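You operate a simulated robot arm through the tools that you are given. There is no shell and no other tool.

You are at the controls of a simulated two-armed robot. One attempt, no reset.

## Task
Shut down the grey hot plate and tip the beaker's unused water back into the water tank.
Fine: knob to OFF, green bench switch off, then pull the green bench plug; beaker under the dispenser spout, dispenser lid closed, nothing spilt. Set down upright: beaker. Where these are worked on the way, their far stop is far enough and under half their travel is too little: dispenser lid.

Only the result counts: the job must be done as asked and must still hold three seconds after the hand-in. Knocking over, shifting, dropping, spilling or breaking anything else fails it. Lids that push on must go on centred and level and be pressed home; caps that screw on are set level and turned clockwise until they are tight.

## Robot
Two 7-joint arms with fingered hands on one trunk, on a base that drives. Base frame: it is fixed to the floor where the robot stands at the start and does not move with it; the origin is under the middle of the robot, x ahead of it, y to its left, z up. Units: mm, degrees, N and s.
The left shoulder is at the start at [49, 104, 1069], the right one opposite. With the tool pointing down near the work surface each hand reaches from about 260 to 600 mm from the robot's upright axis, wherever it stands, measured 20 degrees to its own side. Places, roughly: base of the water dispenser [-3400, -2000, 800]; bath pump plug [-2700, -3500, 300]; bath socket switch [-2800, -3400, 300]; beaker [-3250, -2500, 750]; bench fill button [-3400, -1800, 800]; bench rinse button [-3300, -1800, 800]; box plug [-3000, -2600, 900]; box socket switch [-3000, -2500, 800]; dispenser lid [-3300, -2000, 1200]; dispenser tank [-3300, -2000, 1100]; green bench plug [-3300, -2800, 900]; green bench switch [-3300, -2900, 800]; grey hot plate knob [-3500, -1500, 800]; pump box plug [-2800, -2600, 500]; pump box switch [-2800, -2500, 500]. Payload 2.4 kg a hand.
The tool frame of a hand sits at the grasp point between the pads (the TCP): z along the fingers, y along the line on which they close. The tips reach 17 mm beyond it. Largest opening 88 mm; the body of the gripper starts 47 mm behind the TCP. The gripper is a hand of 2 fingers: y runs from the thumb to the fingers, the wrist lies at [0, 0, -165] in the tool frame, and closing takes about 1.5 s.
Orientation is that of the tool frame in the base frame, as [roll, pitch, yaw] about the fixed x, y, z axes, in that order (R = Rz(yaw) Ry(pitch) Rx(roll)). With the fingers straight down and closing along the base's y, the tool's x points along the base's -x, its y along +y and its z along -z.

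## Interface
- The arms move only by the tool apply_moves. It takes "left_moves", "right_moves" or both (then of equal length, played together; a hand with none holds still); each is a list of rows, each a list of 7 numbers: the turn, a rotation vector about the base's x, y, z in degrees, then the shift along the base's x, y, z in mm, then the gripper command, from -1 (fully open) to 1 (shut), values between in proportion. In form: [[rx, ry, rz, dx, dy, dz, gripper], ...]. A call has 1 to 20 rows; each row shifts and turns the commanded pose from where the row before left it. Rows are played at 5 a second. More than 50 mm and 8.6 degrees between two rows, or a gripper value outside its range, and nothing of the call is played. Where a pose cannot be reached the arm comes as near as it can. A force on the tool above 40 N (or 10 N above the force at the start of the call, whichever is more), or a blocked arm, ends the call early, and 0.2 s more pass. Each finger travels about 153 mm/s and halts on what it meets, pressing with about 28 N; the grip force reading is that of the motor and also rises with nothing between the fingers. The clock runs only during rows and for 0.2 s after the last one: add rows that do not move to give the fingers time. The reply holds the time, the measured pose of the TCP, the force on the tool along the base axes, the opening and the grip force, in the units named above and with some noise, with the torque about the TCP (base axes, N m) and any sound that the robot's microphone picked up.
- Cameras (640 x 400 px; columns grow to the right, rows downward): "scene" is now at [125.2, -4.6, 990.1]; the picture's right is [-0.04, -1.00, 0.00], its down [-0.15, 0.01, -0.99] and it looks along [0.99, -0.04, -0.15] (base axes); focal length 214 px, centre (320, 200). "left" rides on the left gripper at [-50, 3, -63] in its tool frame; the picture's right is [-0.06, -1.00, 0.00], its down [0.78, -0.05, -0.62] and it looks along [0.62, -0.04, 0.79] (tool axes); focal length 275 px, centre (320, 200). "right" rides on the right gripper at [50, 3, -63] in its tool frame; the picture's right is [-0.06, 1.00, 0.00], its down [-0.78, -0.05, -0.62] and it looks along [-0.62, -0.04, 0.79] (tool axes); focal length 275 px, centre (320, 200). There is no depth. A picture from a camera that has moved, and an enlarged one, comes with that camera's place and axes in the base frame and with its lens.
- snapshot(camera): a new picture of that camera. It takes no simulated time.
- move_column(by): slides the trunk up (or, below 0, down) by that many mm; the arms and the scene camera ride with it, the base frame stays. It gives what a move gives, with no picture.
- roll_base(legs): drives the robot by 1 to 6 legs, each [ahead, left, turn to the left] in mm, mm and degrees, along the robot's own axes; the way and the turn of a leg run together, so that a leg with both is an arc; at most 1500 mm and 180 degrees a leg. The arms and the cameras ride along, it lands a little off, and it stops where it bumps. It gives what a move gives.
- hand_shape(shape, hand): the hand has 2 fingers and takes this shape, open, in about a second: jaw (thumb against the fingers, like two jaws); tri (thumb and two fingers); tip (a fingertip pinch); poke (one finger out to press); point (the index stretched); flat (the hand flat); cup (the hand cupped); fist (a fist). The gripper value then closes the fingers along that shape, each until it touches; the sizes above hold for jaw. It gives what a move gives, with no picture.
- head_to(pan, tilt): turns the head with the scene camera to pan (to the left, within 60 degrees either way) and tilt (down, from -29 to 69), counted from straight ahead of the robot. It gives what a move gives.
- enlarge(camera, box): a new picture of the part [left, top, right, bottom] of that camera's present view, enlarged. It takes no simulated time.
- job_done(): hands the job in; it is judged then, once.

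Nothing tells you exact positions but the pictures and the camera data. Unless the task says otherwise, let go and move clear before handing in.

The tools are called by a JSON object that holds its "api" and its "payload". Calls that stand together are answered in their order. apply_moves: Moves the arms, as the interface text tells. Its arguments: {"type":"object","properties":{"left_moves":{"type":"array","items":{"type":"array","items":{"type":"number"}}},"right_moves":{"type":"array","items":{"type":"array","items":{"type":"number"}}}},"required":[]} The other tools are called the same way: move_column (by) slides the trunk up or down; hand_shape (shape, hand) gives the hand a shape; roll_base (legs) drives the base; head_to (pan, tilt) turns the head that bears the scene camera; snapshot (camera) takes a picture; enlarge (camera, box) takes an enlarged picture of a part of a camera's view; job_done () hands the job in.

At the start:

```text
t: 0.0
left_position: [399.7, 190.4, 1020.8]
left_tcp_rot: [-179.9, 0.0, 180.0]
left_contact_force: [0.0, 0.5, -0.5]
left_torque: [-0.03, -0.02, 0.0]
left_grip_width: 87.9
left_grip_force: 0.1
left_shape: jaw
right_position: [373.4, -170.6, 990.2]
right_tcp_rot: [-179.8, 0.0, 179.9]
right_contact_force: [0.0, 0.3, -0.1]
right_torque: [0.01, -0.01, 0.0]
right_grip_width: 87.9
right_grip_force: 0.0
right_shape: jaw
trunk travel left (down, up): [-300.0, 550.0]
robot x, y, heading: [1.8, 1.5, 0.0]
head pan, tilt: [-2.5, 8.8]
```

scene: 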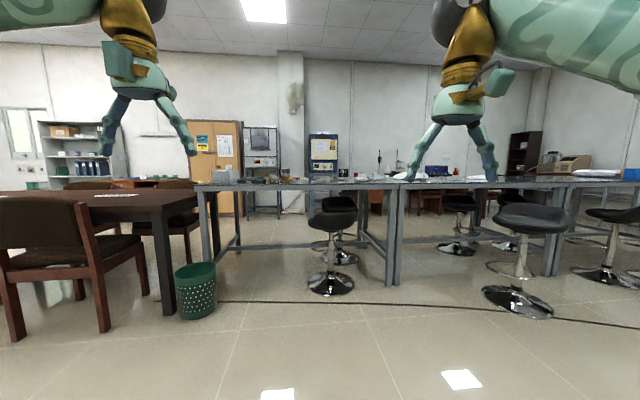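
right: 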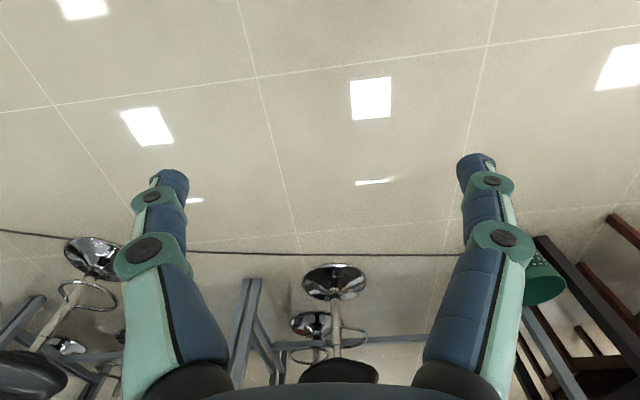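
left: 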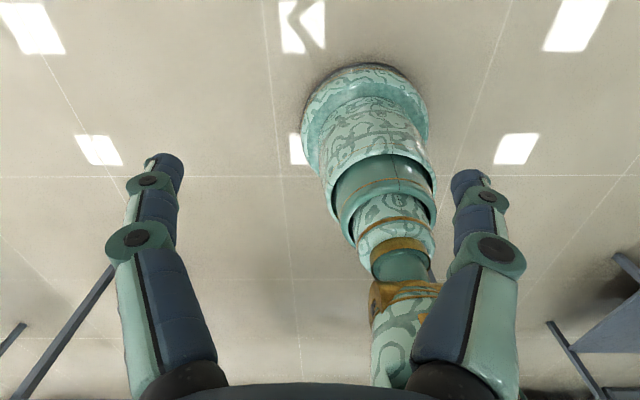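

I see a lab with benches ahead. The work sites lie behind me to the right (around x −3300, y −2000), so I turn first and look.

{"api": "roll_base", "payload": {"legs": [[0, 0, -150]]}}

{"api": "snapshot", "payload": {"camera": "scene"}}

```text
t: 6.6
left_position: [-255.2, -362.0, 1020.6]
left_tcp_rot: [-180.0, 0.0, 29.1]
left_contact_force: [-0.4, -0.3, -0.6]
left_torque: [-0.02, 0.0, 0.01]
left_grip_width: 87.8
left_grip_force: 0.0
left_shape: jaw
right_position: [-410.2, -34.4, 990.8]
right_tcp_rot: [-179.8, 0.0, 29.2]
right_contact_force: [-0.1, -0.2, -0.3]
right_torque: [0.02, 0.0, -0.02]
right_grip_width: 87.9
right_grip_force: 0.1
right_shape: jaw
trunk travel left (down, up): [-300.0, 550.0]
robot x, y, heading: [-0.3, -1.9, -150.8]
head pan, tilt: [-2.5, 8.8]
```

```text
taken
camera scene: at [-112.7, -58.5, 990.1], right [-0.45, 0.89, 0.0], down [0.14, 0.07, -0.99], along [-0.88, -0.44, -0.15], focal length 214 px, centre (320, 200)
```

scene: 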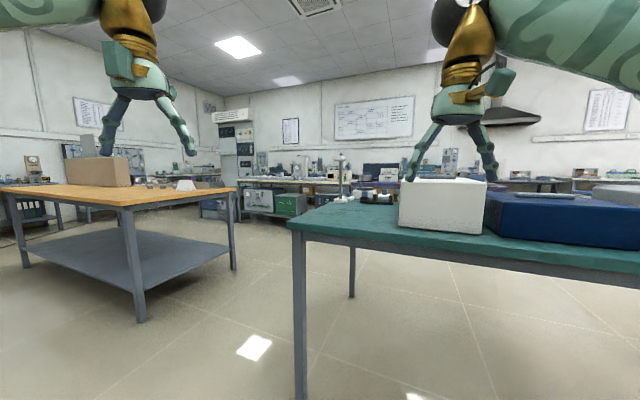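

The bench I want should be around column 305. I enlarge the view to study it.

{"api": "enlarge", "payload": {"camera": "scene", "box": [200, 110, 400, 235]}}

{"api": "enlarge", "payload": {"camera": "scene", "box": [0, 110, 240, 260]}}

{"api": "enlarge", "payload": {"camera": "scene", "box": [340, 110, 640, 297]}}

```text
3.20 times, centred on (300, 172) of scene
camera zoom: at [-112.7, -58.5, 990.1], right [-0.45, 0.89, 0.0], down [0.14, 0.07, -0.99], along [-0.88, -0.44, -0.15], focal length 686 px, centre (384, 288)
```

zoom: 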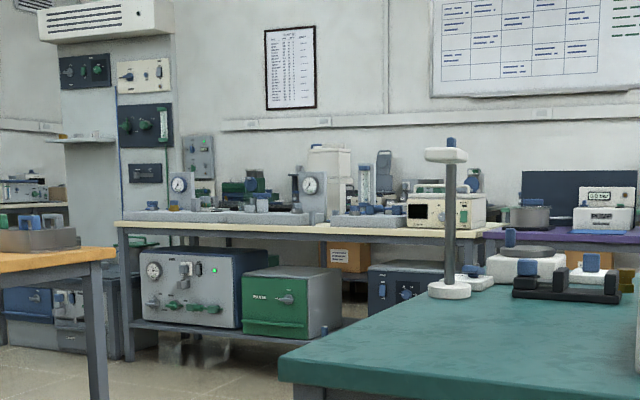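

```text
2.67 times, centred on (120, 185) of scene
camera zoom: at [-112.7, -58.5, 990.1], right [-0.45, 0.89, 0.0], down [0.14, 0.07, -0.99], along [-0.88, -0.44, -0.15], focal length 572 px, centre (853, 240)
```

zoom: 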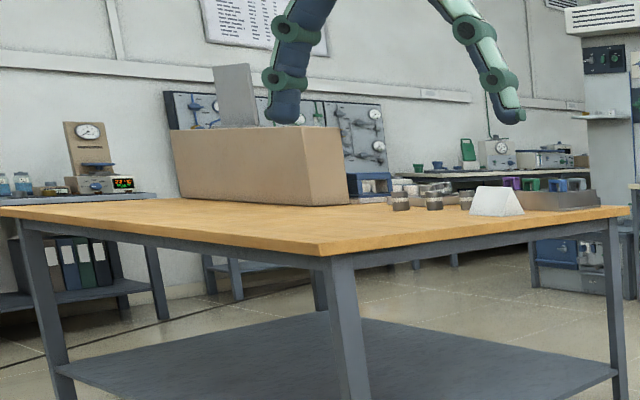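

```text
2.13 times, centred on (490, 204) of scene
camera zoom: at [-112.7, -58.5, 990.1], right [-0.45, 0.89, 0.0], down [0.14, 0.07, -0.99], along [-0.88, -0.44, -0.15], focal length 458 px, centre (-43, 192)
```

zoom: 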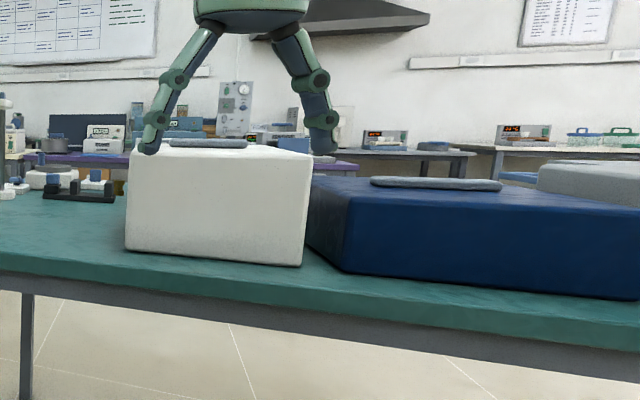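

The gap between the green table (y > −550) and the wooden one (y < −1620) is free. I line up with it at y ≈ −1090 and drive through toward −x.

{"api": "roll_base", "payload": {"legs": [[0, 0, -29.2], [0, 1090, 0], [1300, 0, 0]]}}

{"api": "snapshot", "payload": {"camera": "scene"}}

```text
t: 19.8
left_position: [-1687.0, -1301.3, 1021.0]
left_tcp_rot: [180.0, 0.0, 0.4]
left_contact_force: [-0.6, 0.7, -0.7]
left_torque: [-0.04, 0.01, -0.02]
left_grip_width: 88.0
left_grip_force: 0.0
left_shape: jaw
right_position: [-1665.2, -940.4, 990.8]
right_tcp_rot: [-180.0, -0.1, 0.4]
right_contact_force: [-0.5, -0.3, 0.7]
right_torque: [0.01, 0.02, 0.0]
right_grip_width: 87.9
right_grip_force: 0.0
right_shape: jaw
trunk travel left (down, up): [-300.0, 550.0]
robot x, y, heading: [-1290.1, -1106.2, -179.5]
head pan, tilt: [-2.5, 8.8]
```

```text
taken
camera scene: at [-1415.9, -1105.3, 990.1], right [0.04, 1.0, 0.0], down [0.15, -0.01, -0.99], along [-0.99, 0.04, -0.15], focal length 214 px, centre (320, 200)
```

scene: 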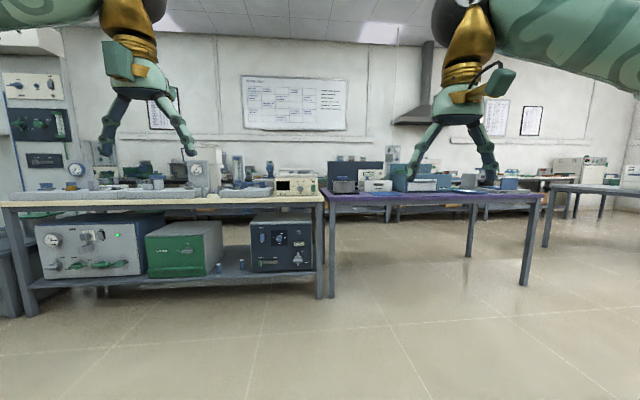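

The cream bench is against the back wall, front edge around x ≈ −2900. I drive nearer and look at it in detail.

{"api": "roll_base", "payload": {"legs": [[800, 0, 0], [0, 950, 0]]}}

{"api": "head_to", "payload": {"pan": 0, "tilt": 15}}

{"api": "snapshot", "payload": {"camera": "scene"}}

```text
t: 28.6
left_position: [-2493.2, -2247.1, 1020.4]
left_tcp_rot: [-180.0, 0.0, -0.5]
left_contact_force: [0.1, 0.0, 0.6]
left_torque: [0.0, 0.01, -0.01]
left_grip_width: 87.8
left_grip_force: 0.1
left_shape: jaw
right_position: [-2465.7, -1885.2, 990.4]
right_tcp_rot: [-179.9, 0.0, -0.4]
right_contact_force: [0.7, -0.6, 0.5]
right_torque: [0.05, -0.01, -0.02]
right_grip_width: 88.0
right_grip_force: 0.0
right_shape: jaw
trunk travel left (down, up): [-300.0, 550.0]
robot x, y, heading: [-2094.3, -2060.1, 179.5]
head pan, tilt: [-2.5, 8.8]
```

```text
t: 29.3
left_position: [-2493.6, -2246.9, 1021.6]
left_tcp_rot: [-180.0, 0.0, -0.6]
left_contact_force: [0.0, -0.7, -0.6]
left_torque: [-0.03, -0.02, 0.02]
left_grip_width: 87.9
left_grip_force: 0.1
left_shape: jaw
right_position: [-2465.9, -1884.5, 990.2]
right_tcp_rot: [-179.9, 0.0, -0.4]
right_contact_force: [0.6, -0.8, 0.7]
right_torque: [0.0, 0.01, -0.02]
right_grip_width: 87.6
right_grip_force: 0.0
right_shape: jaw
trunk travel left (down, up): [-300.0, 550.0]
robot x, y, heading: [-2087.6, -2063.2, 179.7]
head pan, tilt: [0.0, 15.0]
```

```text
taken
camera scene: at [-2220.1, -2057.9, 980.2], right [0.01, 1.0, 0.0], down [0.26, 0.0, -0.97], along [-0.97, 0.01, -0.26], focal length 214 px, centre (320, 200)
```

scene: 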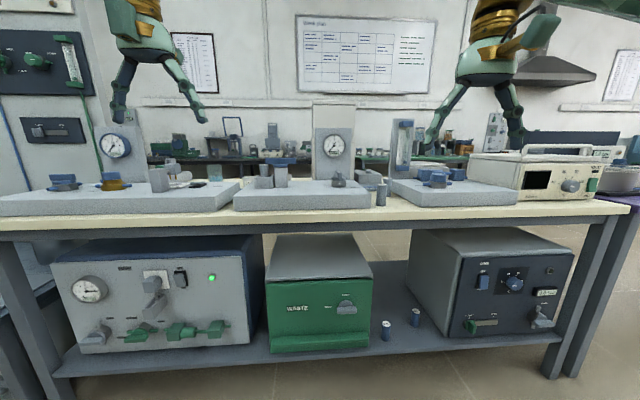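

The bench is full of apparatus. I raise the trunk for a better top view and inspect it piece by piece.

{"api": "move_column", "payload": {"by": 300}}

{"api": "head_to", "payload": {"pan": 0, "tilt": 25}}

{"api": "snapshot", "payload": {"camera": "scene"}}

{"api": "enlarge", "payload": {"camera": "scene", "box": [200, 80, 420, 220]}}

{"api": "enlarge", "payload": {"camera": "scene", "box": [0, 80, 220, 220]}}

{"api": "enlarge", "payload": {"camera": "scene", "box": [420, 80, 640, 220]}}

```text
t: 32.3
left_position: [-2493.3, -2247.4, 1321.3]
left_tcp_rot: [-180.0, 0.0, -0.5]
left_contact_force: [-0.4, -0.3, 0.4]
left_torque: [0.0, 0.0, 0.01]
left_grip_width: 88.2
left_grip_force: 0.0
left_shape: jaw
right_position: [-2465.8, -1885.5, 1290.5]
right_tcp_rot: [-180.0, 0.0, -0.4]
right_contact_force: [1.2, 0.9, 0.2]
right_torque: [0.0, 0.01, 0.01]
right_grip_width: 87.9
right_grip_force: 0.1
right_shape: jaw
trunk travel left (down, up): [-600.0, 250.0]
robot x, y, heading: [-2091.0, -2061.3, 179.7]
head pan, tilt: [0.0, 15.0]
```

```text
t: 33.0
left_position: [-2493.4, -2246.5, 1319.8]
left_tcp_rot: [180.0, 0.1, -0.4]
left_contact_force: [-0.6, 0.3, 0.2]
left_torque: [-0.01, -0.01, 0.02]
left_grip_width: 88.0
left_grip_force: 0.0
left_shape: jaw
right_position: [-2466.1, -1884.3, 1289.9]
right_tcp_rot: [180.0, 0.0, -0.4]
right_contact_force: [-0.6, -0.2, 0.6]
right_torque: [-0.03, 0.0, 0.03]
right_grip_width: 87.9
right_grip_force: 0.2
right_shape: jaw
trunk travel left (down, up): [-600.0, 250.0]
robot x, y, heading: [-2097.1, -2058.2, 179.6]
head pan, tilt: [0.0, 25.0]
```

```text
taken
camera scene: at [-2212.6, -2057.9, 1265.5], right [0.01, 1.0, 0.0], down [0.42, 0.0, -0.91], along [-0.91, 0.01, -0.42], focal length 214 px, centre (320, 200)
```

scene: 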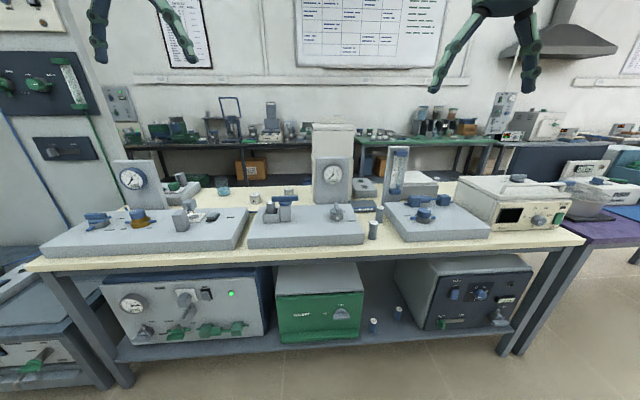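

```text
2.86 times, centred on (310, 150) of scene
camera zoom: at [-2212.6, -2057.9, 1265.5], right [0.01, 1.0, 0.0], down [0.42, 0.0, -0.91], along [-0.91, 0.01, -0.42], focal length 613 px, centre (349, 343)
```

zoom: 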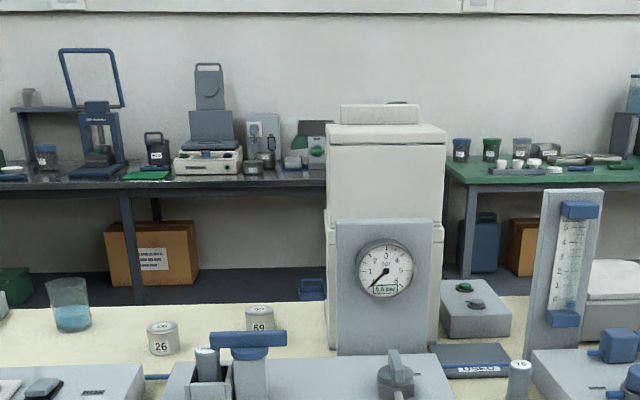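

```text
2.86 times, centred on (110, 150) of scene
camera zoom: at [-2212.6, -2057.9, 1265.5], right [0.01, 1.0, 0.0], down [0.42, 0.0, -0.91], along [-0.91, 0.01, -0.42], focal length 613 px, centre (920, 343)
```

zoom: 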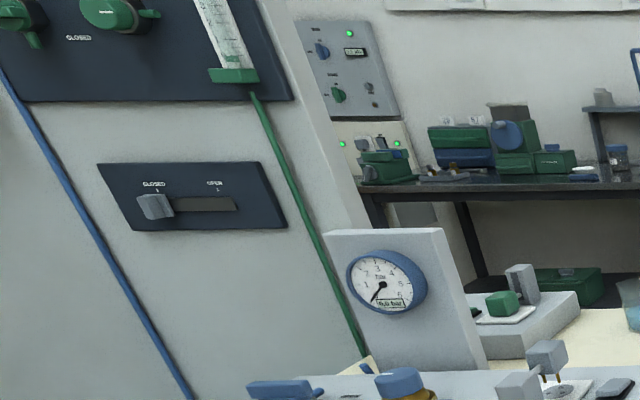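

```text
2.86 times, centred on (530, 150) of scene
camera zoom: at [-2212.6, -2057.9, 1265.5], right [0.01, 1.0, 0.0], down [0.42, 0.0, -0.91], along [-0.91, 0.01, -0.42], focal length 613 px, centre (-280, 343)
```

zoom: 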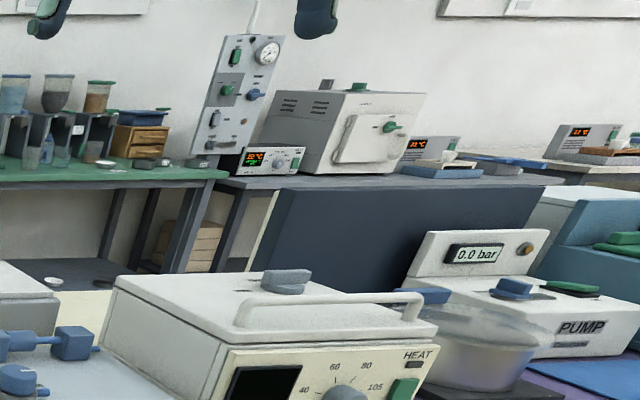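

Dispenser spout, fill buttons, green plug/switch, beaker and hot-plate knob appear to be on the far side of this bench. The free way round is past the purple bench's right end (y ≈ +700), so I turn to face +y and drive along the lane.

{"api": "roll_base", "payload": {"legs": [[150, 0, 0], [0, 0, -90], [1500, 0, 0]]}}

{"api": "snapshot", "payload": {"camera": "scene"}}

```text
t: 45.3
left_position: [-2282.9, -128.1, 1321.3]
left_tcp_rot: [-180.0, 0.1, -96.0]
left_contact_force: [-0.1, 0.6, -0.8]
left_torque: [0.02, 0.0, 0.0]
left_grip_width: 88.0
left_grip_force: 0.1
left_shape: jaw
right_position: [-1925.5, -190.1, 1290.4]
right_tcp_rot: [180.0, -0.1, -96.0]
right_contact_force: [-0.5, 1.0, 0.6]
right_torque: [-0.03, -0.04, 0.0]
right_grip_width: 87.7
right_grip_force: 0.1
right_shape: jaw
trunk travel left (down, up): [-600.0, 250.0]
robot x, y, heading: [-2133.3, -548.5, 83.8]
head pan, tilt: [0.0, 25.0]
```

```text
taken
camera scene: at [-2122.9, -426.7, 1265.4], right [0.99, -0.11, 0.0], down [-0.04, -0.42, -0.91], along [0.1, 0.9, -0.42], focal length 214 px, centre (320, 200)
```

scene: 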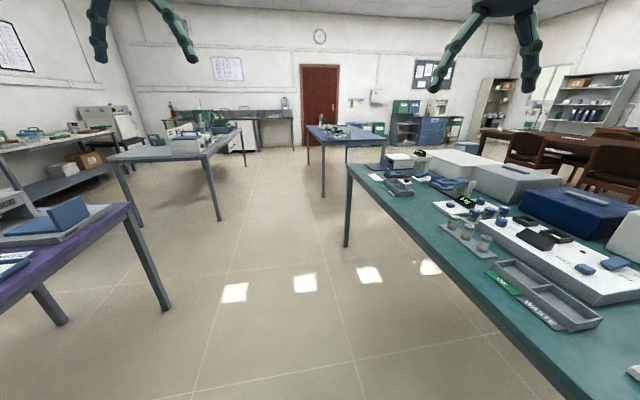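

The lane between the purple bench's end (y ≈ 720) and the next table (y ≈ 1780) is free. I go to y ≈ 1250 and turn into it.

{"api": "roll_base", "payload": {"legs": [[0, 0, 6.2], [1000, 0, 0], [800, 0, 0], [0, 0, 90], [600, 0, 0]]}}

{"api": "snapshot", "payload": {"camera": "scene"}}

```text
t: 61.8
left_position: [-3149.8, 1075.8, 1321.5]
left_tcp_rot: [180.0, -0.1, -1.2]
left_contact_force: [0.5, 0.3, 0.4]
left_torque: [-0.01, -0.02, 0.01]
left_grip_width: 87.8
left_grip_force: 0.1
left_shape: jaw
right_position: [-3117.6, 1438.5, 1289.3]
right_tcp_rot: [-180.0, 0.0, -1.1]
right_contact_force: [-0.1, -0.3, 0.6]
right_torque: [-0.01, -0.01, -0.02]
right_grip_width: 87.6
right_grip_force: 0.0
right_shape: jaw
trunk travel left (down, up): [-600.0, 250.0]
robot x, y, heading: [-2747.4, 1262.2, 178.6]
head pan, tilt: [0.0, 25.0]
```

```text
taken
camera scene: at [-2865.9, 1261.4, 1265.4], right [0.02, 1.0, 0.0], down [0.42, -0.01, -0.91], along [-0.91, 0.02, -0.42], focal length 214 px, centre (320, 200)
```

scene: 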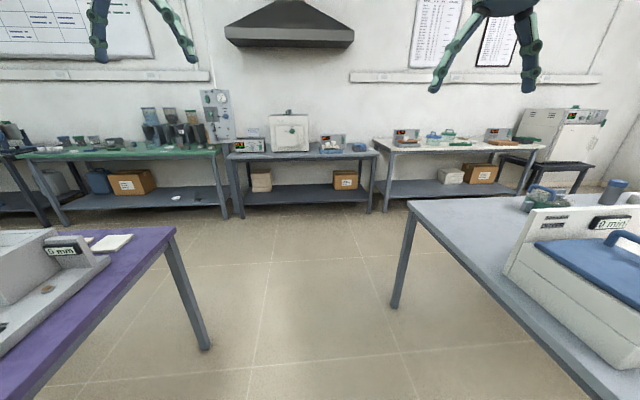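

The lane opens into a wide aisle (x −3650 to −5050) behind the benches. I drive into it, turn left and go along it toward y ≈ −1700.

{"api": "roll_base", "payload": {"legs": [[0, 0, 1.4], [900, 0, 0], [750, 0, 0], [0, 0, 90], [1000, 0, 0]]}}

{"api": "snapshot", "payload": {"camera": "scene"}}

```text
t: 79.2
left_position: [-4208.2, -163.2, 1320.1]
left_tcp_rot: [179.9, 0.0, 89.3]
left_contact_force: [0.1, 0.1, -0.4]
left_torque: [-0.03, 0.02, 0.01]
left_grip_width: 87.9
left_grip_force: 0.1
left_shape: jaw
right_position: [-4568.7, -133.7, 1289.7]
right_tcp_rot: [180.0, 0.0, 89.4]
right_contact_force: [-1.0, -0.1, -0.3]
right_torque: [0.03, 0.01, -0.03]
right_grip_width: 88.0
right_grip_force: 0.1
right_shape: jaw
trunk travel left (down, up): [-600.0, 250.0]
robot x, y, heading: [-4395.0, 237.1, -90.6]
head pan, tilt: [0.0, 25.0]
```

```text
taken
camera scene: at [-4396.7, 119.3, 1265.4], right [-1.0, 0.01, 0.0], down [0.0, 0.42, -0.91], along [-0.01, -0.91, -0.42], focal length 214 px, centre (320, 200)
```

scene: 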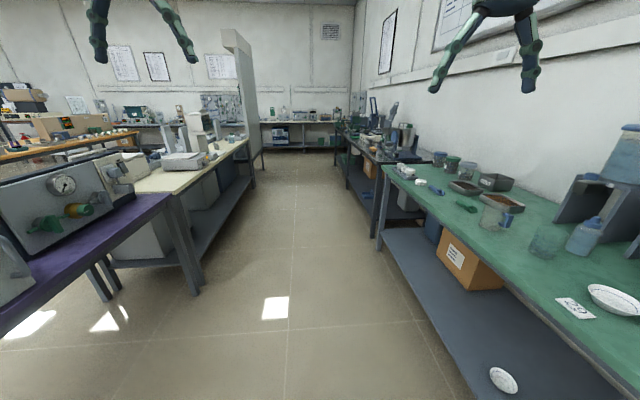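

The cream bench's far edge is at x ≈ −3530. I drive on beside it and turn to face it (heading 0).

{"api": "roll_base", "payload": {"legs": [[1000, 0, 0], [1000, 0, 0], [0, 0, 90.6]]}}

{"api": "snapshot", "payload": {"camera": "scene"}}

{"api": "enlarge", "payload": {"camera": "scene", "box": [320, 100, 520, 225]}}

{"api": "enlarge", "payload": {"camera": "scene", "box": [120, 100, 320, 225]}}

```text
t: 92.8
left_position: [-4024.1, -1547.4, 1321.1]
left_tcp_rot: [180.0, 0.1, 179.0]
left_contact_force: [-1.0, -0.4, -0.7]
left_torque: [0.01, -0.01, 0.0]
left_grip_width: 87.8
left_grip_force: 0.2
left_shape: jaw
right_position: [-4054.7, -1909.6, 1290.6]
right_tcp_rot: [-179.8, 0.0, 179.1]
right_contact_force: [-0.1, 0.1, -1.1]
right_torque: [-0.01, -0.03, 0.02]
right_grip_width: 87.8
right_grip_force: 0.0
right_shape: jaw
trunk travel left (down, up): [-600.0, 250.0]
robot x, y, heading: [-4423.9, -1731.2, -0.9]
head pan, tilt: [0.0, 25.0]
```

```text
taken
camera scene: at [-4308.0, -1735.0, 1265.4], right [-0.02, -1.0, 0.0], down [-0.42, 0.01, -0.91], along [0.91, -0.01, -0.42], focal length 214 px, centre (320, 200)
```

scene: 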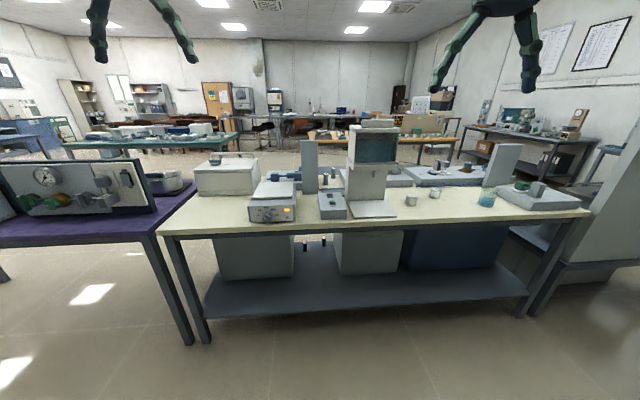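

```text
3.20 times, centred on (420, 162) of scene
camera zoom: at [-4308.0, -1735.0, 1265.4], right [-0.02, -1.0, 0.0], down [-0.42, 0.01, -0.91], along [0.91, -0.01, -0.42], focal length 686 px, centre (0, 320)
```

zoom: 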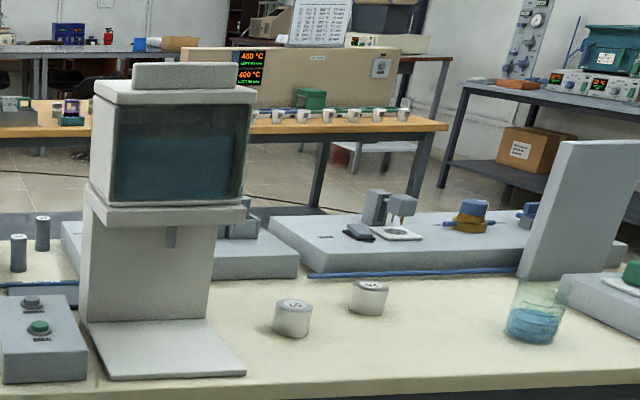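

```text
3.20 times, centred on (220, 162) of scene
camera zoom: at [-4308.0, -1735.0, 1265.4], right [-0.02, -1.0, 0.0], down [-0.42, 0.01, -0.91], along [0.91, -0.01, -0.42], focal length 686 px, centre (640, 320)
```

zoom: 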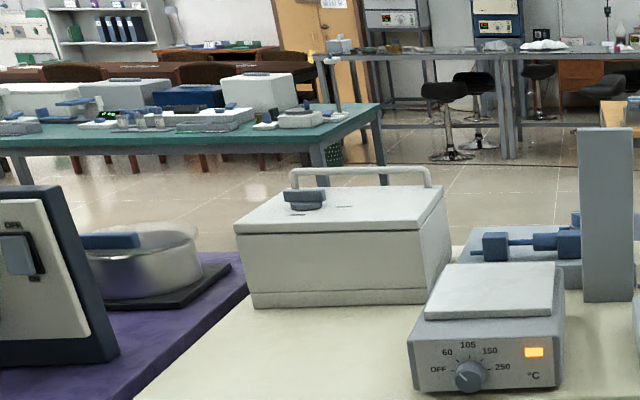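

From this side I see the hot plate (knob facing me, OFF at left, heat lamp lit), the dispenser with spout, beaker at the right and the green plug/switch block far right. I move in toward the hot plate first.

{"api": "roll_base", "payload": {"legs": [[0, 0, 0.9], [400, 50, 0]]}}

{"api": "head_to", "payload": {"pan": 15, "tilt": 40}}

{"api": "snapshot", "payload": {"camera": "scene"}}

```text
t: 95.7
left_position: [-3620.8, -1497.7, 1320.4]
left_tcp_rot: [180.0, -0.1, 179.3]
left_contact_force: [-0.1, 0.3, -1.1]
left_torque: [-0.03, 0.0, 0.02]
left_grip_width: 87.7
left_grip_force: 0.1
left_shape: jaw
right_position: [-3650.2, -1858.8, 1289.3]
right_tcp_rot: [-179.9, 0.0, 179.4]
right_contact_force: [-0.3, 0.3, -1.1]
right_torque: [0.0, -0.01, 0.01]
right_grip_width: 87.7
right_grip_force: 0.0
right_shape: jaw
trunk travel left (down, up): [-600.0, 250.0]
robot x, y, heading: [-4024.5, -1685.8, -0.8]
head pan, tilt: [0.0, 25.0]
```

```text
t: 96.5
left_position: [-3622.1, -1497.6, 1320.6]
left_tcp_rot: [179.9, -0.1, 179.4]
left_contact_force: [-0.2, 0.5, -0.4]
left_torque: [-0.02, 0.01, 0.0]
left_grip_width: 88.0
left_grip_force: 0.1
left_shape: jaw
right_position: [-3650.6, -1858.0, 1291.3]
right_tcp_rot: [-179.9, 0.0, 179.4]
right_contact_force: [0.4, -0.4, 0.0]
right_torque: [0.0, 0.02, 0.0]
right_grip_width: 87.7
right_grip_force: 0.1
right_shape: jaw
trunk travel left (down, up): [-600.0, 250.0]
robot x, y, heading: [-4021.0, -1684.8, -1.0]
head pan, tilt: [15.0, 40.0]
```

```text
taken
camera scene: at [-3914.7, -1663.8, 1242.2], right [0.25, -0.97, 0.0], down [-0.62, -0.16, -0.77], along [0.74, 0.19, -0.64], focal length 214 px, centre (320, 200)
```

scene: 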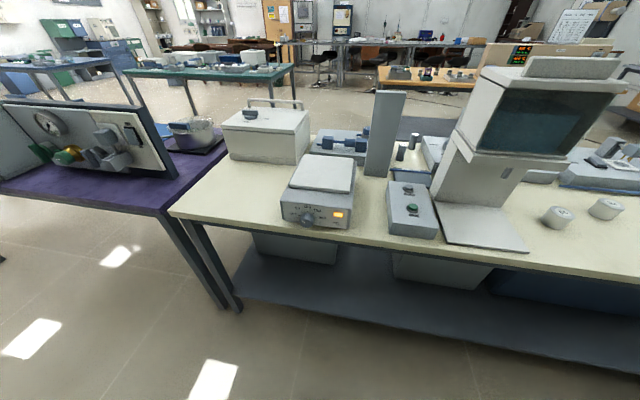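

{"api": "enlarge", "payload": {"camera": "scene", "box": [260, 160, 380, 235]}}

{"api": "enlarge", "payload": {"camera": "scene", "box": [440, 40, 640, 165]}}

```text
5.33 times, centred on (320, 198) of scene
camera zoom: at [-3914.7, -1663.8, 1242.2], right [0.25, -0.97, 0.0], down [-0.62, -0.16, -0.77], along [0.74, 0.19, -0.64], focal length 1144 px, centre (320, 213)
```

zoom: 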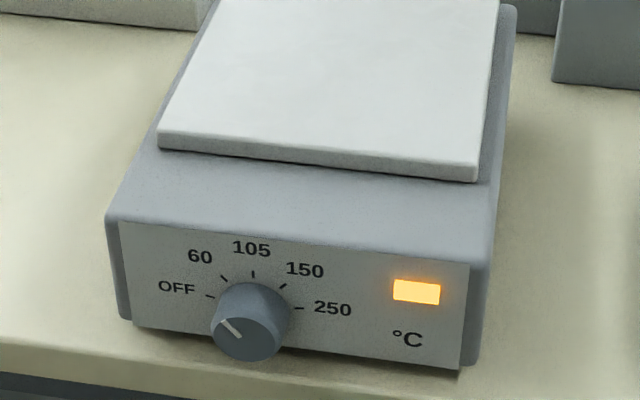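

```text
3.20 times, centred on (540, 102) of scene
camera zoom: at [-3914.7, -1663.8, 1242.2], right [0.25, -0.97, 0.0], down [-0.62, -0.16, -0.77], along [0.74, 0.19, -0.64], focal length 686 px, centre (-384, 512)
```

zoom: 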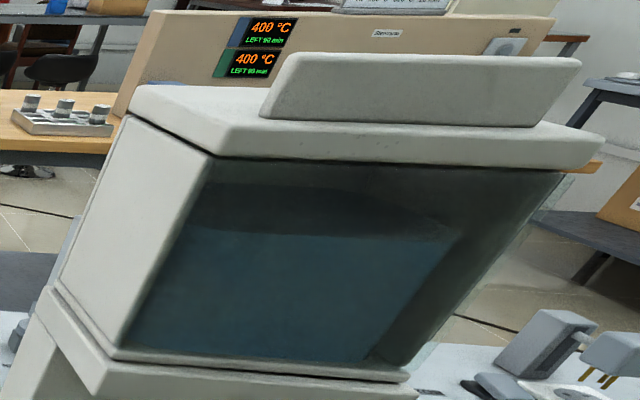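

The knob points at about 60 and OFF lies about 30–35° counter-clockwise. I lower the trunk and bring the left hand horizontal (pointing +x), staying short of the knob, to inspect it with the wrist camera.

{"api": "move_column", "payload": {"by": -300}}

{"api": "apply_moves", "payload": {"left_moves": [[0, -8.2, 0, -3, 0, -16, -1], [0, -8.2, 0, -3, 0, -16, -1], [0, -8.2, 0, -3, 0, -16, -1], [0, -8.2, 0, -3, 0, -16, -1], [0, -8.2, 0, -3, 0, -16, -1], [0, -8.2, 0, -3, 0, -16, -1], [0, -8.2, 0, -3, 0, -16, -1], [0, -8.2, 0, -3, 0, -16, -1], [0, -8.2, 0, -3, 0, -16, -1], [0, -8.2, 0, -3, 0, -16, -1], [0, -8.0, 0, -3, 0, -16, -1], [0, 0, 0, 0, 0, 0, -1]]}}

{"api": "snapshot", "payload": {"camera": "left"}}

{"api": "snapshot", "payload": {"camera": "scene"}}

```text
t: 99.5
left_position: [-3621.8, -1496.6, 1021.4]
left_tcp_rot: [180.0, -0.1, 179.3]
left_contact_force: [0.4, 0.4, 0.0]
left_torque: [0.0, -0.01, -0.02]
left_grip_width: 87.9
left_grip_force: 0.2
left_shape: jaw
right_position: [-3650.5, -1858.5, 990.5]
right_tcp_rot: [-179.9, 0.0, 179.4]
right_contact_force: [0.2, 0.5, 0.8]
right_torque: [0.03, 0.01, 0.05]
right_grip_width: 87.9
right_grip_force: 0.1
right_shape: jaw
trunk travel left (down, up): [-300.0, 550.0]
robot x, y, heading: [-4020.5, -1687.0, -0.4]
head pan, tilt: [15.0, 40.0]
```

```text
t: 102.1
left_position: [-3645.9, -1496.5, 843.1]
left_tcp_rot: [92.7, 89.2, 92.7]
left_contact_force: [-0.3, 0.1, -0.2]
left_torque: [0.0, 0.01, 0.01]
left_grip_width: 87.9
left_grip_force: 0.1
left_shape: jaw
left hand out of reach, approached as far as the arm can: row 6, 7
right_position: [-3651.1, -1858.5, 990.5]
right_tcp_rot: [-180.0, -0.1, 179.4]
right_contact_force: [-0.1, 0.4, -0.4]
right_torque: [-0.01, 0.0, 0.0]
right_grip_width: 88.2
right_grip_force: 0.1
right_shape: jaw
trunk travel left (down, up): [-300.0, 550.0]
robot x, y, heading: [-4024.4, -1685.5, -0.5]
head pan, tilt: [15.0, 40.0]
```

```text
taken
camera left: at [-3708.9, -1493.0, 892.2], right [0.0, -1.0, 0.05], down [-0.62, -0.04, -0.78], along [0.79, -0.03, -0.62], focal length 275 px, centre (320, 200)
```

left: 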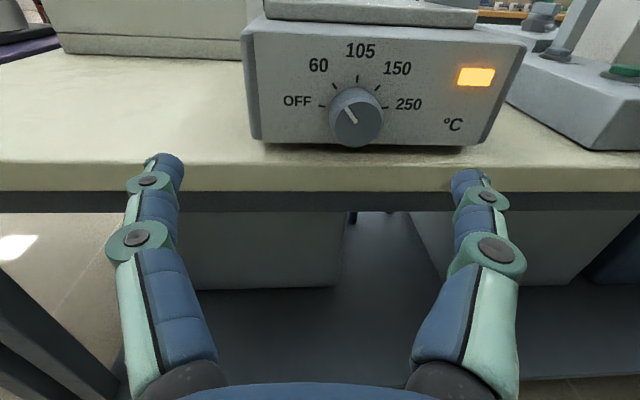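

```text
taken
camera scene: at [-3908.6, -1663.9, 940.6], right [0.25, -0.97, 0.0], down [-0.62, -0.16, -0.77], along [0.74, 0.19, -0.64], focal length 214 px, centre (320, 200)
```

scene: 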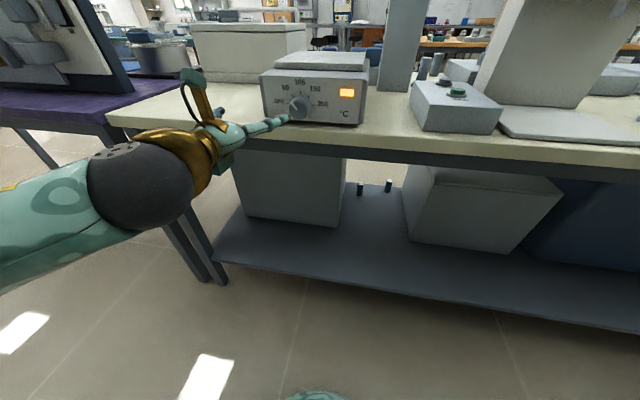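

The wrist camera shows the knob clearly; both cameras put it at about (−3525, −1523, 820). I zoom in to measure the angle to OFF.

{"api": "enlarge", "payload": {"camera": "left", "box": [270, 30, 450, 160]}}

```text
3.08 times, centred on (360, 95) of left
camera zoom: at [-3708.9, -1493.0, 892.2], right [0.0, -1.0, 0.05], down [-0.62, -0.04, -0.78], along [0.79, -0.03, -0.62], focal length 847 px, centre (197, 523)
```

zoom: 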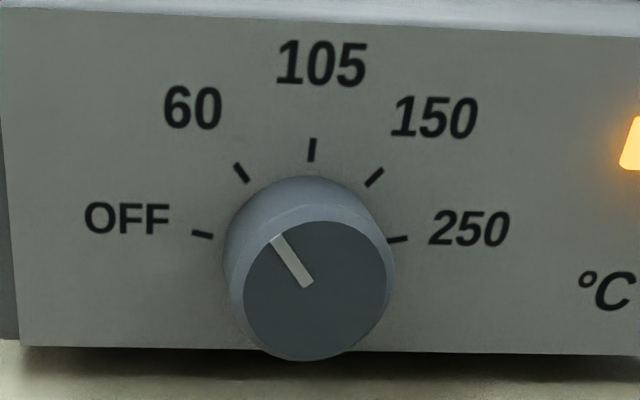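

OFF is about 42° counter-clockwise. I line up in front of the knob with a +20° pre-roll and the fingers partly closed, then check.

{"api": "apply_moves", "payload": {"left_moves": [[7, 0, 0, 0, -9, -8, -0.25], [7, 0, 0, 0, -9, -8, -0.25], [6, 0, 0, 0, -9, -9, -0.25], [0, 0, 0, 25, 0, 0, -0.25], [0, 0, 0, 25, 0, 0, -0.25], [0, 0, 0, 15, 0, 0, -0.25], [0, 0, 0, 0, 0, 0, -0.25]]}}

{"api": "snapshot", "payload": {"camera": "left"}}

{"api": "enlarge", "payload": {"camera": "scene", "box": [200, 50, 400, 175]}}

```text
t: 103.7
left_position: [-3580.4, -1524.5, 816.8]
left_tcp_rot: [90.0, 69.4, 90.0]
left_contact_force: [0.0, -0.2, -0.2]
left_torque: [0.0, -0.01, 0.01]
left_grip_width: 55.3
left_grip_force: 0.0
left_shape: jaw
right_position: [-3649.9, -1858.5, 991.1]
right_tcp_rot: [-179.9, 0.0, 179.4]
right_contact_force: [0.7, -0.2, 0.2]
right_torque: [-0.01, 0.01, 0.01]
right_grip_width: 87.8
right_grip_force: 0.0
right_shape: jaw
trunk travel left (down, up): [-300.0, 550.0]
robot x, y, heading: [-4024.9, -1683.2, -0.8]
head pan, tilt: [15.0, 40.0]
```

```text
taken
camera left: at [-3642.8, -1537.6, 865.4], right [0.0, -0.96, -0.29], down [-0.62, 0.23, -0.75], along [0.79, 0.18, -0.59], focal length 275 px, centre (320, 200)
```

left: 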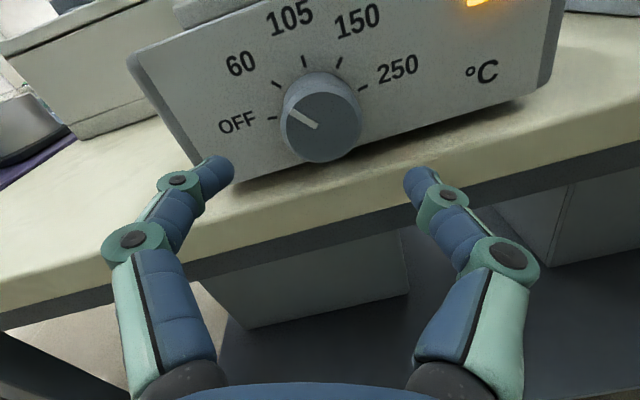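

```text
3.20 times, centred on (300, 112) of scene
camera zoom: at [-3908.5, -1663.8, 940.6], right [0.25, -0.97, 0.0], down [-0.62, -0.16, -0.77], along [0.74, 0.19, -0.64], focal length 686 px, centre (384, 480)
```

zoom: 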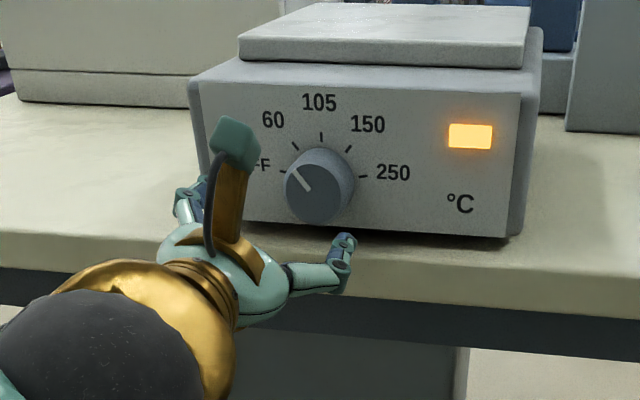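

Knob and hand axis agree (y ≈ −1523, z ≈ 817). I advance, grip, and rotate 42° counter-clockwise.

{"api": "apply_moves", "payload": {"left_moves": [[0, 0, 0, 20, 0.5, 0.5, -0.25], [0, 0, 0, 20, 0.5, 0.5, -0.25], [0, 0, 0, 17, 0, 0, -0.25], [0, 0, 0, 0, 0, 0, -0.25]]}}

{"api": "snapshot", "payload": {"camera": "left"}}

```text
t: 104.7
left_position: [-3524.0, -1522.1, 818.2]
left_tcp_rot: [90.1, 69.4, 90.0]
left_contact_force: [-0.1, -0.4, -0.8]
left_torque: [-0.02, 0.02, 0.0]
left_grip_width: 55.1
left_grip_force: 0.1
left_shape: jaw
right_position: [-3649.9, -1858.7, 989.1]
right_tcp_rot: [-180.0, 0.0, 179.4]
right_contact_force: [-0.4, -0.3, -0.6]
right_torque: [0.0, -0.01, 0.02]
right_grip_width: 87.6
right_grip_force: 0.1
right_shape: jaw
trunk travel left (down, up): [-300.0, 550.0]
robot x, y, heading: [-4023.5, -1685.8, -0.7]
head pan, tilt: [15.0, 40.0]
```

```text
taken
camera left: at [-3586.9, -1536.1, 865.7], right [0.0, -0.96, -0.29], down [-0.62, 0.23, -0.75], along [0.79, 0.18, -0.59], focal length 275 px, centre (320, 200)
```

left: 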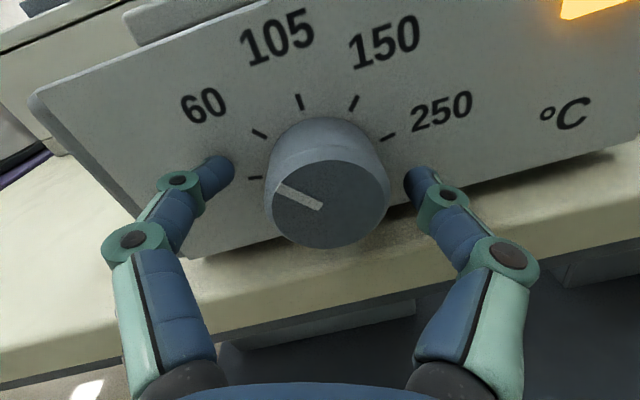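

{"api": "apply_moves", "payload": {"left_moves": [[0, 0, 0, 0, -2, 0, 0.3], [0, 0, 0, 0, 0, 0, 0.5], [0, 0, 0, 0, 0, 0, 0.5], [0, 0, 0, 0, 0, 0, 0.5], [-7, 0, 0, 0, 0, 0, 0.5], [-7, 0, 0, 0, 0, 0, 0.5], [-7, 0, 0, 0, 0, 0, 0.5], [-7, 0, 0, 0, 0, 0, 0.5], [-7, 0, 0, 0, 0, 0, 0.5], [-5, 0, 0, 0, 0, 0, 0.5], [0, 0, 0, 0, 0, 0, 0.5], [0, 0, 0, 0, 0, 0, 0.5]]}}

{"api": "snapshot", "payload": {"camera": "left"}}

```text
t: 107.3
left_position: [-3523.0, -1523.3, 817.9]
left_tcp_rot: [-90.1, 70.7, -90.1]
left_contact_force: [1.0, 4.5, 0.9]
left_torque: [-0.01, -0.01, 0.13]
left_grip_width: 30.5
left_grip_force: 28.4
left_shape: jaw
right_position: [-3650.3, -1857.9, 989.7]
right_tcp_rot: [-179.9, 0.0, 179.4]
right_contact_force: [0.4, 0.5, -1.2]
right_torque: [0.0, -0.02, -0.02]
right_grip_width: 87.8
right_grip_force: 0.2
right_shape: jaw
trunk travel left (down, up): [-300.0, 550.0]
robot x, y, heading: [-4022.2, -1684.2, -0.7]
head pan, tilt: [15.0, 40.0]
```

```text
taken
camera left: at [-3586.7, -1503.3, 863.8], right [0.0, -0.92, 0.39], down [-0.62, -0.31, -0.72], along [0.79, -0.24, -0.57], focal length 275 px, centre (320, 200)
```

left: 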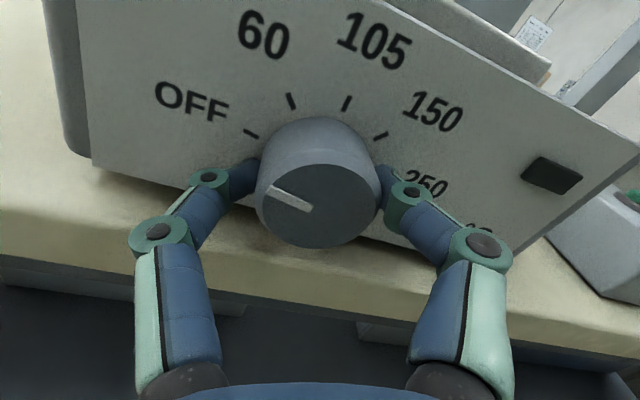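

The heat lamp has gone out and the pointer appears at OFF. I release, back off and check.

{"api": "apply_moves", "payload": {"left_moves": [[0, 0, 0, 0, 0, 0, -0.25], [0, 0, 0, 0, 0, 0, -0.25], [0, 0, 0, -20, 0, 0, -0.25], [4, 0, 0, -20, 0, 0, -0.25], [8, 0, 0, -30, 0, 5, -0.25], [8, 0, 0, -30, 0, 10, -0.25], [0, 0, 0, 0, 0, 0, -0.25]]}}

{"api": "enlarge", "payload": {"camera": "left", "box": [240, 30, 460, 190]}}

```text
t: 108.9
left_position: [-3624.7, -1526.6, 830.2]
left_tcp_rot: [92.8, 89.4, 92.9]
left_contact_force: [-1.4, -0.2, 0.3]
left_torque: [0.02, 0.04, 0.02]
left_grip_width: 54.6
left_grip_force: 0.0
left_shape: jaw
right_position: [-3650.5, -1857.5, 990.6]
right_tcp_rot: [-180.0, 0.0, 179.4]
right_contact_force: [0.0, 0.6, 0.2]
right_torque: [0.01, -0.03, 0.01]
right_grip_width: 87.8
right_grip_force: 0.1
right_shape: jaw
trunk travel left (down, up): [-300.0, 550.0]
robot x, y, heading: [-4023.7, -1687.1, -0.5]
head pan, tilt: [15.0, 40.0]
```

```text
2.50 times, centred on (350, 110) of left
camera zoom: at [-3688.1, -1522.2, 880.1], right [0.0, -1.0, 0.05], down [-0.62, -0.04, -0.78], along [0.79, -0.03, -0.62], focal length 688 px, centre (245, 425)
```

zoom: 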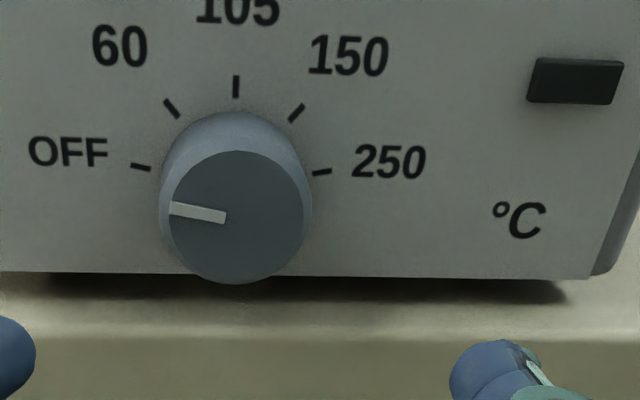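

The knob is at OFF (lamp dark). Next I back off and drive right toward the green plug and switch.

{"api": "roll_base", "payload": {"legs": [[-250, 0, 0], [0, -950, 0.5]]}}

{"api": "move_column", "payload": {"by": 250}}

{"api": "head_to", "payload": {"pan": -5, "tilt": 25}}

{"api": "snapshot", "payload": {"camera": "scene"}}

```text
t: 115.2
left_position: [-3895.2, -2447.4, 829.8]
left_tcp_rot: [93.6, 89.4, 93.5]
left_contact_force: [-0.5, 0.0, 0.7]
left_torque: [-0.01, 0.03, -0.03]
left_grip_width: 54.6
left_grip_force: 0.1
left_shape: jaw
right_position: [-3920.5, -2780.8, 992.0]
right_tcp_rot: [-179.9, 0.0, 179.3]
right_contact_force: [-0.1, -0.2, 0.1]
right_torque: [0.0, 0.0, 0.02]
right_grip_width: 88.0
right_grip_force: 0.0
right_shape: jaw
trunk travel left (down, up): [-300.0, 550.0]
robot x, y, heading: [-4293.3, -2603.9, -1.0]
head pan, tilt: [15.0, 40.0]
```

```text
t: 117.8
left_position: [-3893.0, -2447.2, 1080.7]
left_tcp_rot: [95.8, 89.3, 95.6]
left_contact_force: [0.2, 0.9, -0.4]
left_torque: [0.02, -0.01, 0.02]
left_grip_width: 54.4
left_grip_force: 0.0
left_shape: jaw
right_position: [-3921.0, -2781.3, 1240.2]
right_tcp_rot: [180.0, 0.0, 179.3]
right_contact_force: [0.6, 0.9, 0.3]
right_torque: [-0.02, 0.03, -0.01]
right_grip_width: 87.8
right_grip_force: 0.0
right_shape: jaw
trunk travel left (down, up): [-550.0, 300.0]
robot x, y, heading: [-4293.5, -2610.8, -0.4]
head pan, tilt: [15.0, 40.0]
```

```text
t: 118.6
left_position: [-3894.4, -2449.5, 1079.5]
left_tcp_rot: [93.6, 89.4, 93.5]
left_contact_force: [-0.1, -1.0, 0.0]
left_torque: [0.01, 0.0, 0.0]
left_grip_width: 55.1
left_grip_force: 0.0
left_shape: jaw
right_position: [-3921.1, -2779.8, 1240.9]
right_tcp_rot: [180.0, 0.0, 179.3]
right_contact_force: [-0.2, 0.3, -0.8]
right_torque: [-0.01, 0.02, 0.0]
right_grip_width: 88.0
right_grip_force: 0.0
right_shape: jaw
trunk travel left (down, up): [-550.0, 300.0]
robot x, y, heading: [-4294.1, -2603.3, -0.6]
head pan, tilt: [-5.0, 25.0]
```

```text
taken
camera scene: at [-4174.2, -2616.0, 1215.2], right [-0.1, -1.0, 0.0], down [-0.42, 0.04, -0.91], along [0.9, -0.09, -0.42], focal length 214 px, centre (320, 200)
```

scene: 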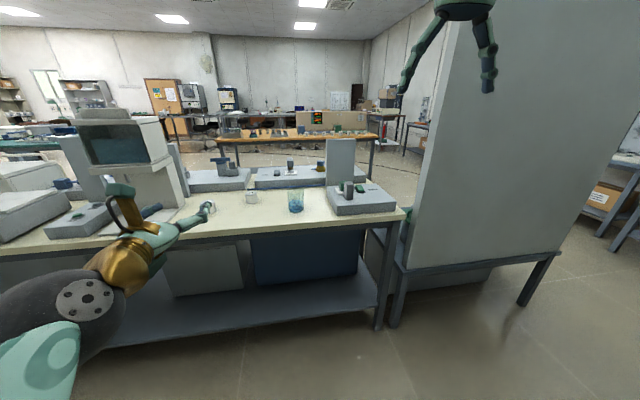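

{"api": "enlarge", "payload": {"camera": "scene", "box": [280, 130, 420, 230]}}

{"api": "enlarge", "payload": {"camera": "scene", "box": [50, 90, 250, 240]}}

```text
4.00 times, centred on (350, 180) of scene
camera zoom: at [-4174.2, -2616.0, 1215.2], right [-0.1, -1.0, 0.0], down [-0.42, 0.04, -0.91], along [0.9, -0.09, -0.42], focal length 858 px, centre (200, 280)
```

zoom: 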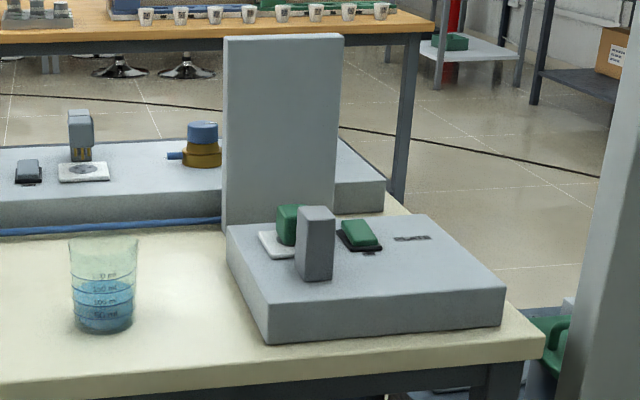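

```text
2.67 times, centred on (150, 165) of scene
camera zoom: at [-4174.2, -2616.0, 1215.2], right [-0.1, -1.0, 0.0], down [-0.42, 0.04, -0.91], along [0.9, -0.09, -0.42], focal length 572 px, centre (773, 293)
```

zoom: 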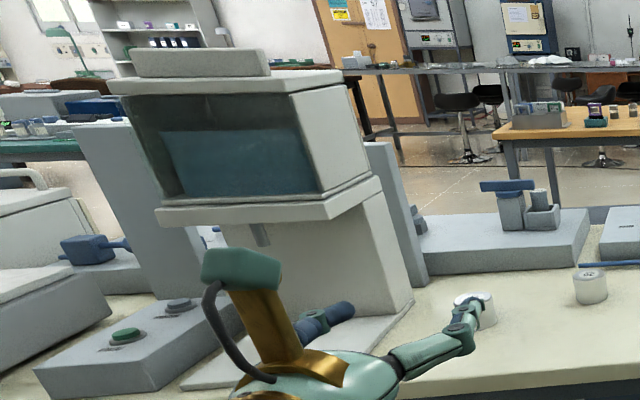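

The beaker is at about (−3367, −2593) and the green plug sits in its socket on the block at the right, behind a grey post, with the green rocker next to it. I look down at my own base to see how near the bench I can stand.

{"api": "head_to", "payload": {"pan": 0, "tilt": 69}}

{"api": "snapshot", "payload": {"camera": "scene"}}

```text
t: 119.7
left_position: [-3893.7, -2446.9, 1080.7]
left_tcp_rot: [93.6, 89.4, 93.6]
left_contact_force: [-0.4, -0.3, 0.3]
left_torque: [-0.01, 0.0, 0.0]
left_grip_width: 54.9
left_grip_force: 0.0
left_shape: jaw
right_position: [-3920.2, -2780.7, 1240.1]
right_tcp_rot: [180.0, 0.1, 179.3]
right_contact_force: [0.4, 0.6, -0.5]
right_torque: [-0.01, 0.02, -0.02]
right_grip_width: 87.8
right_grip_force: 0.0
right_shape: jaw
trunk travel left (down, up): [-550.0, 300.0]
robot x, y, heading: [-4294.4, -2603.5, -0.8]
head pan, tilt: [0.0, 68.8]
```

```text
taken
camera scene: at [-4209.9, -2607.6, 1155.9], right [-0.01, -1.0, 0.0], down [-0.93, 0.01, -0.36], along [0.36, 0.0, -0.93], focal length 214 px, centre (320, 200)
```

scene: 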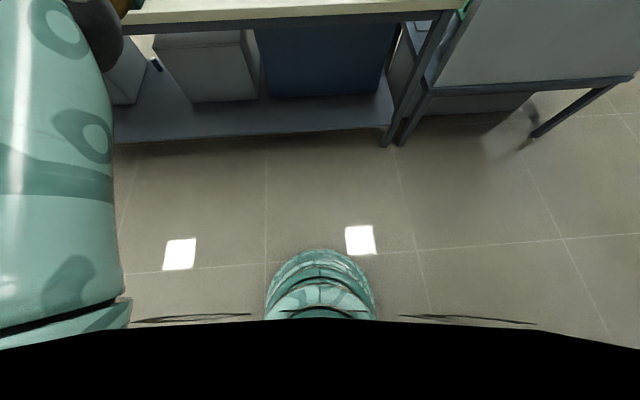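

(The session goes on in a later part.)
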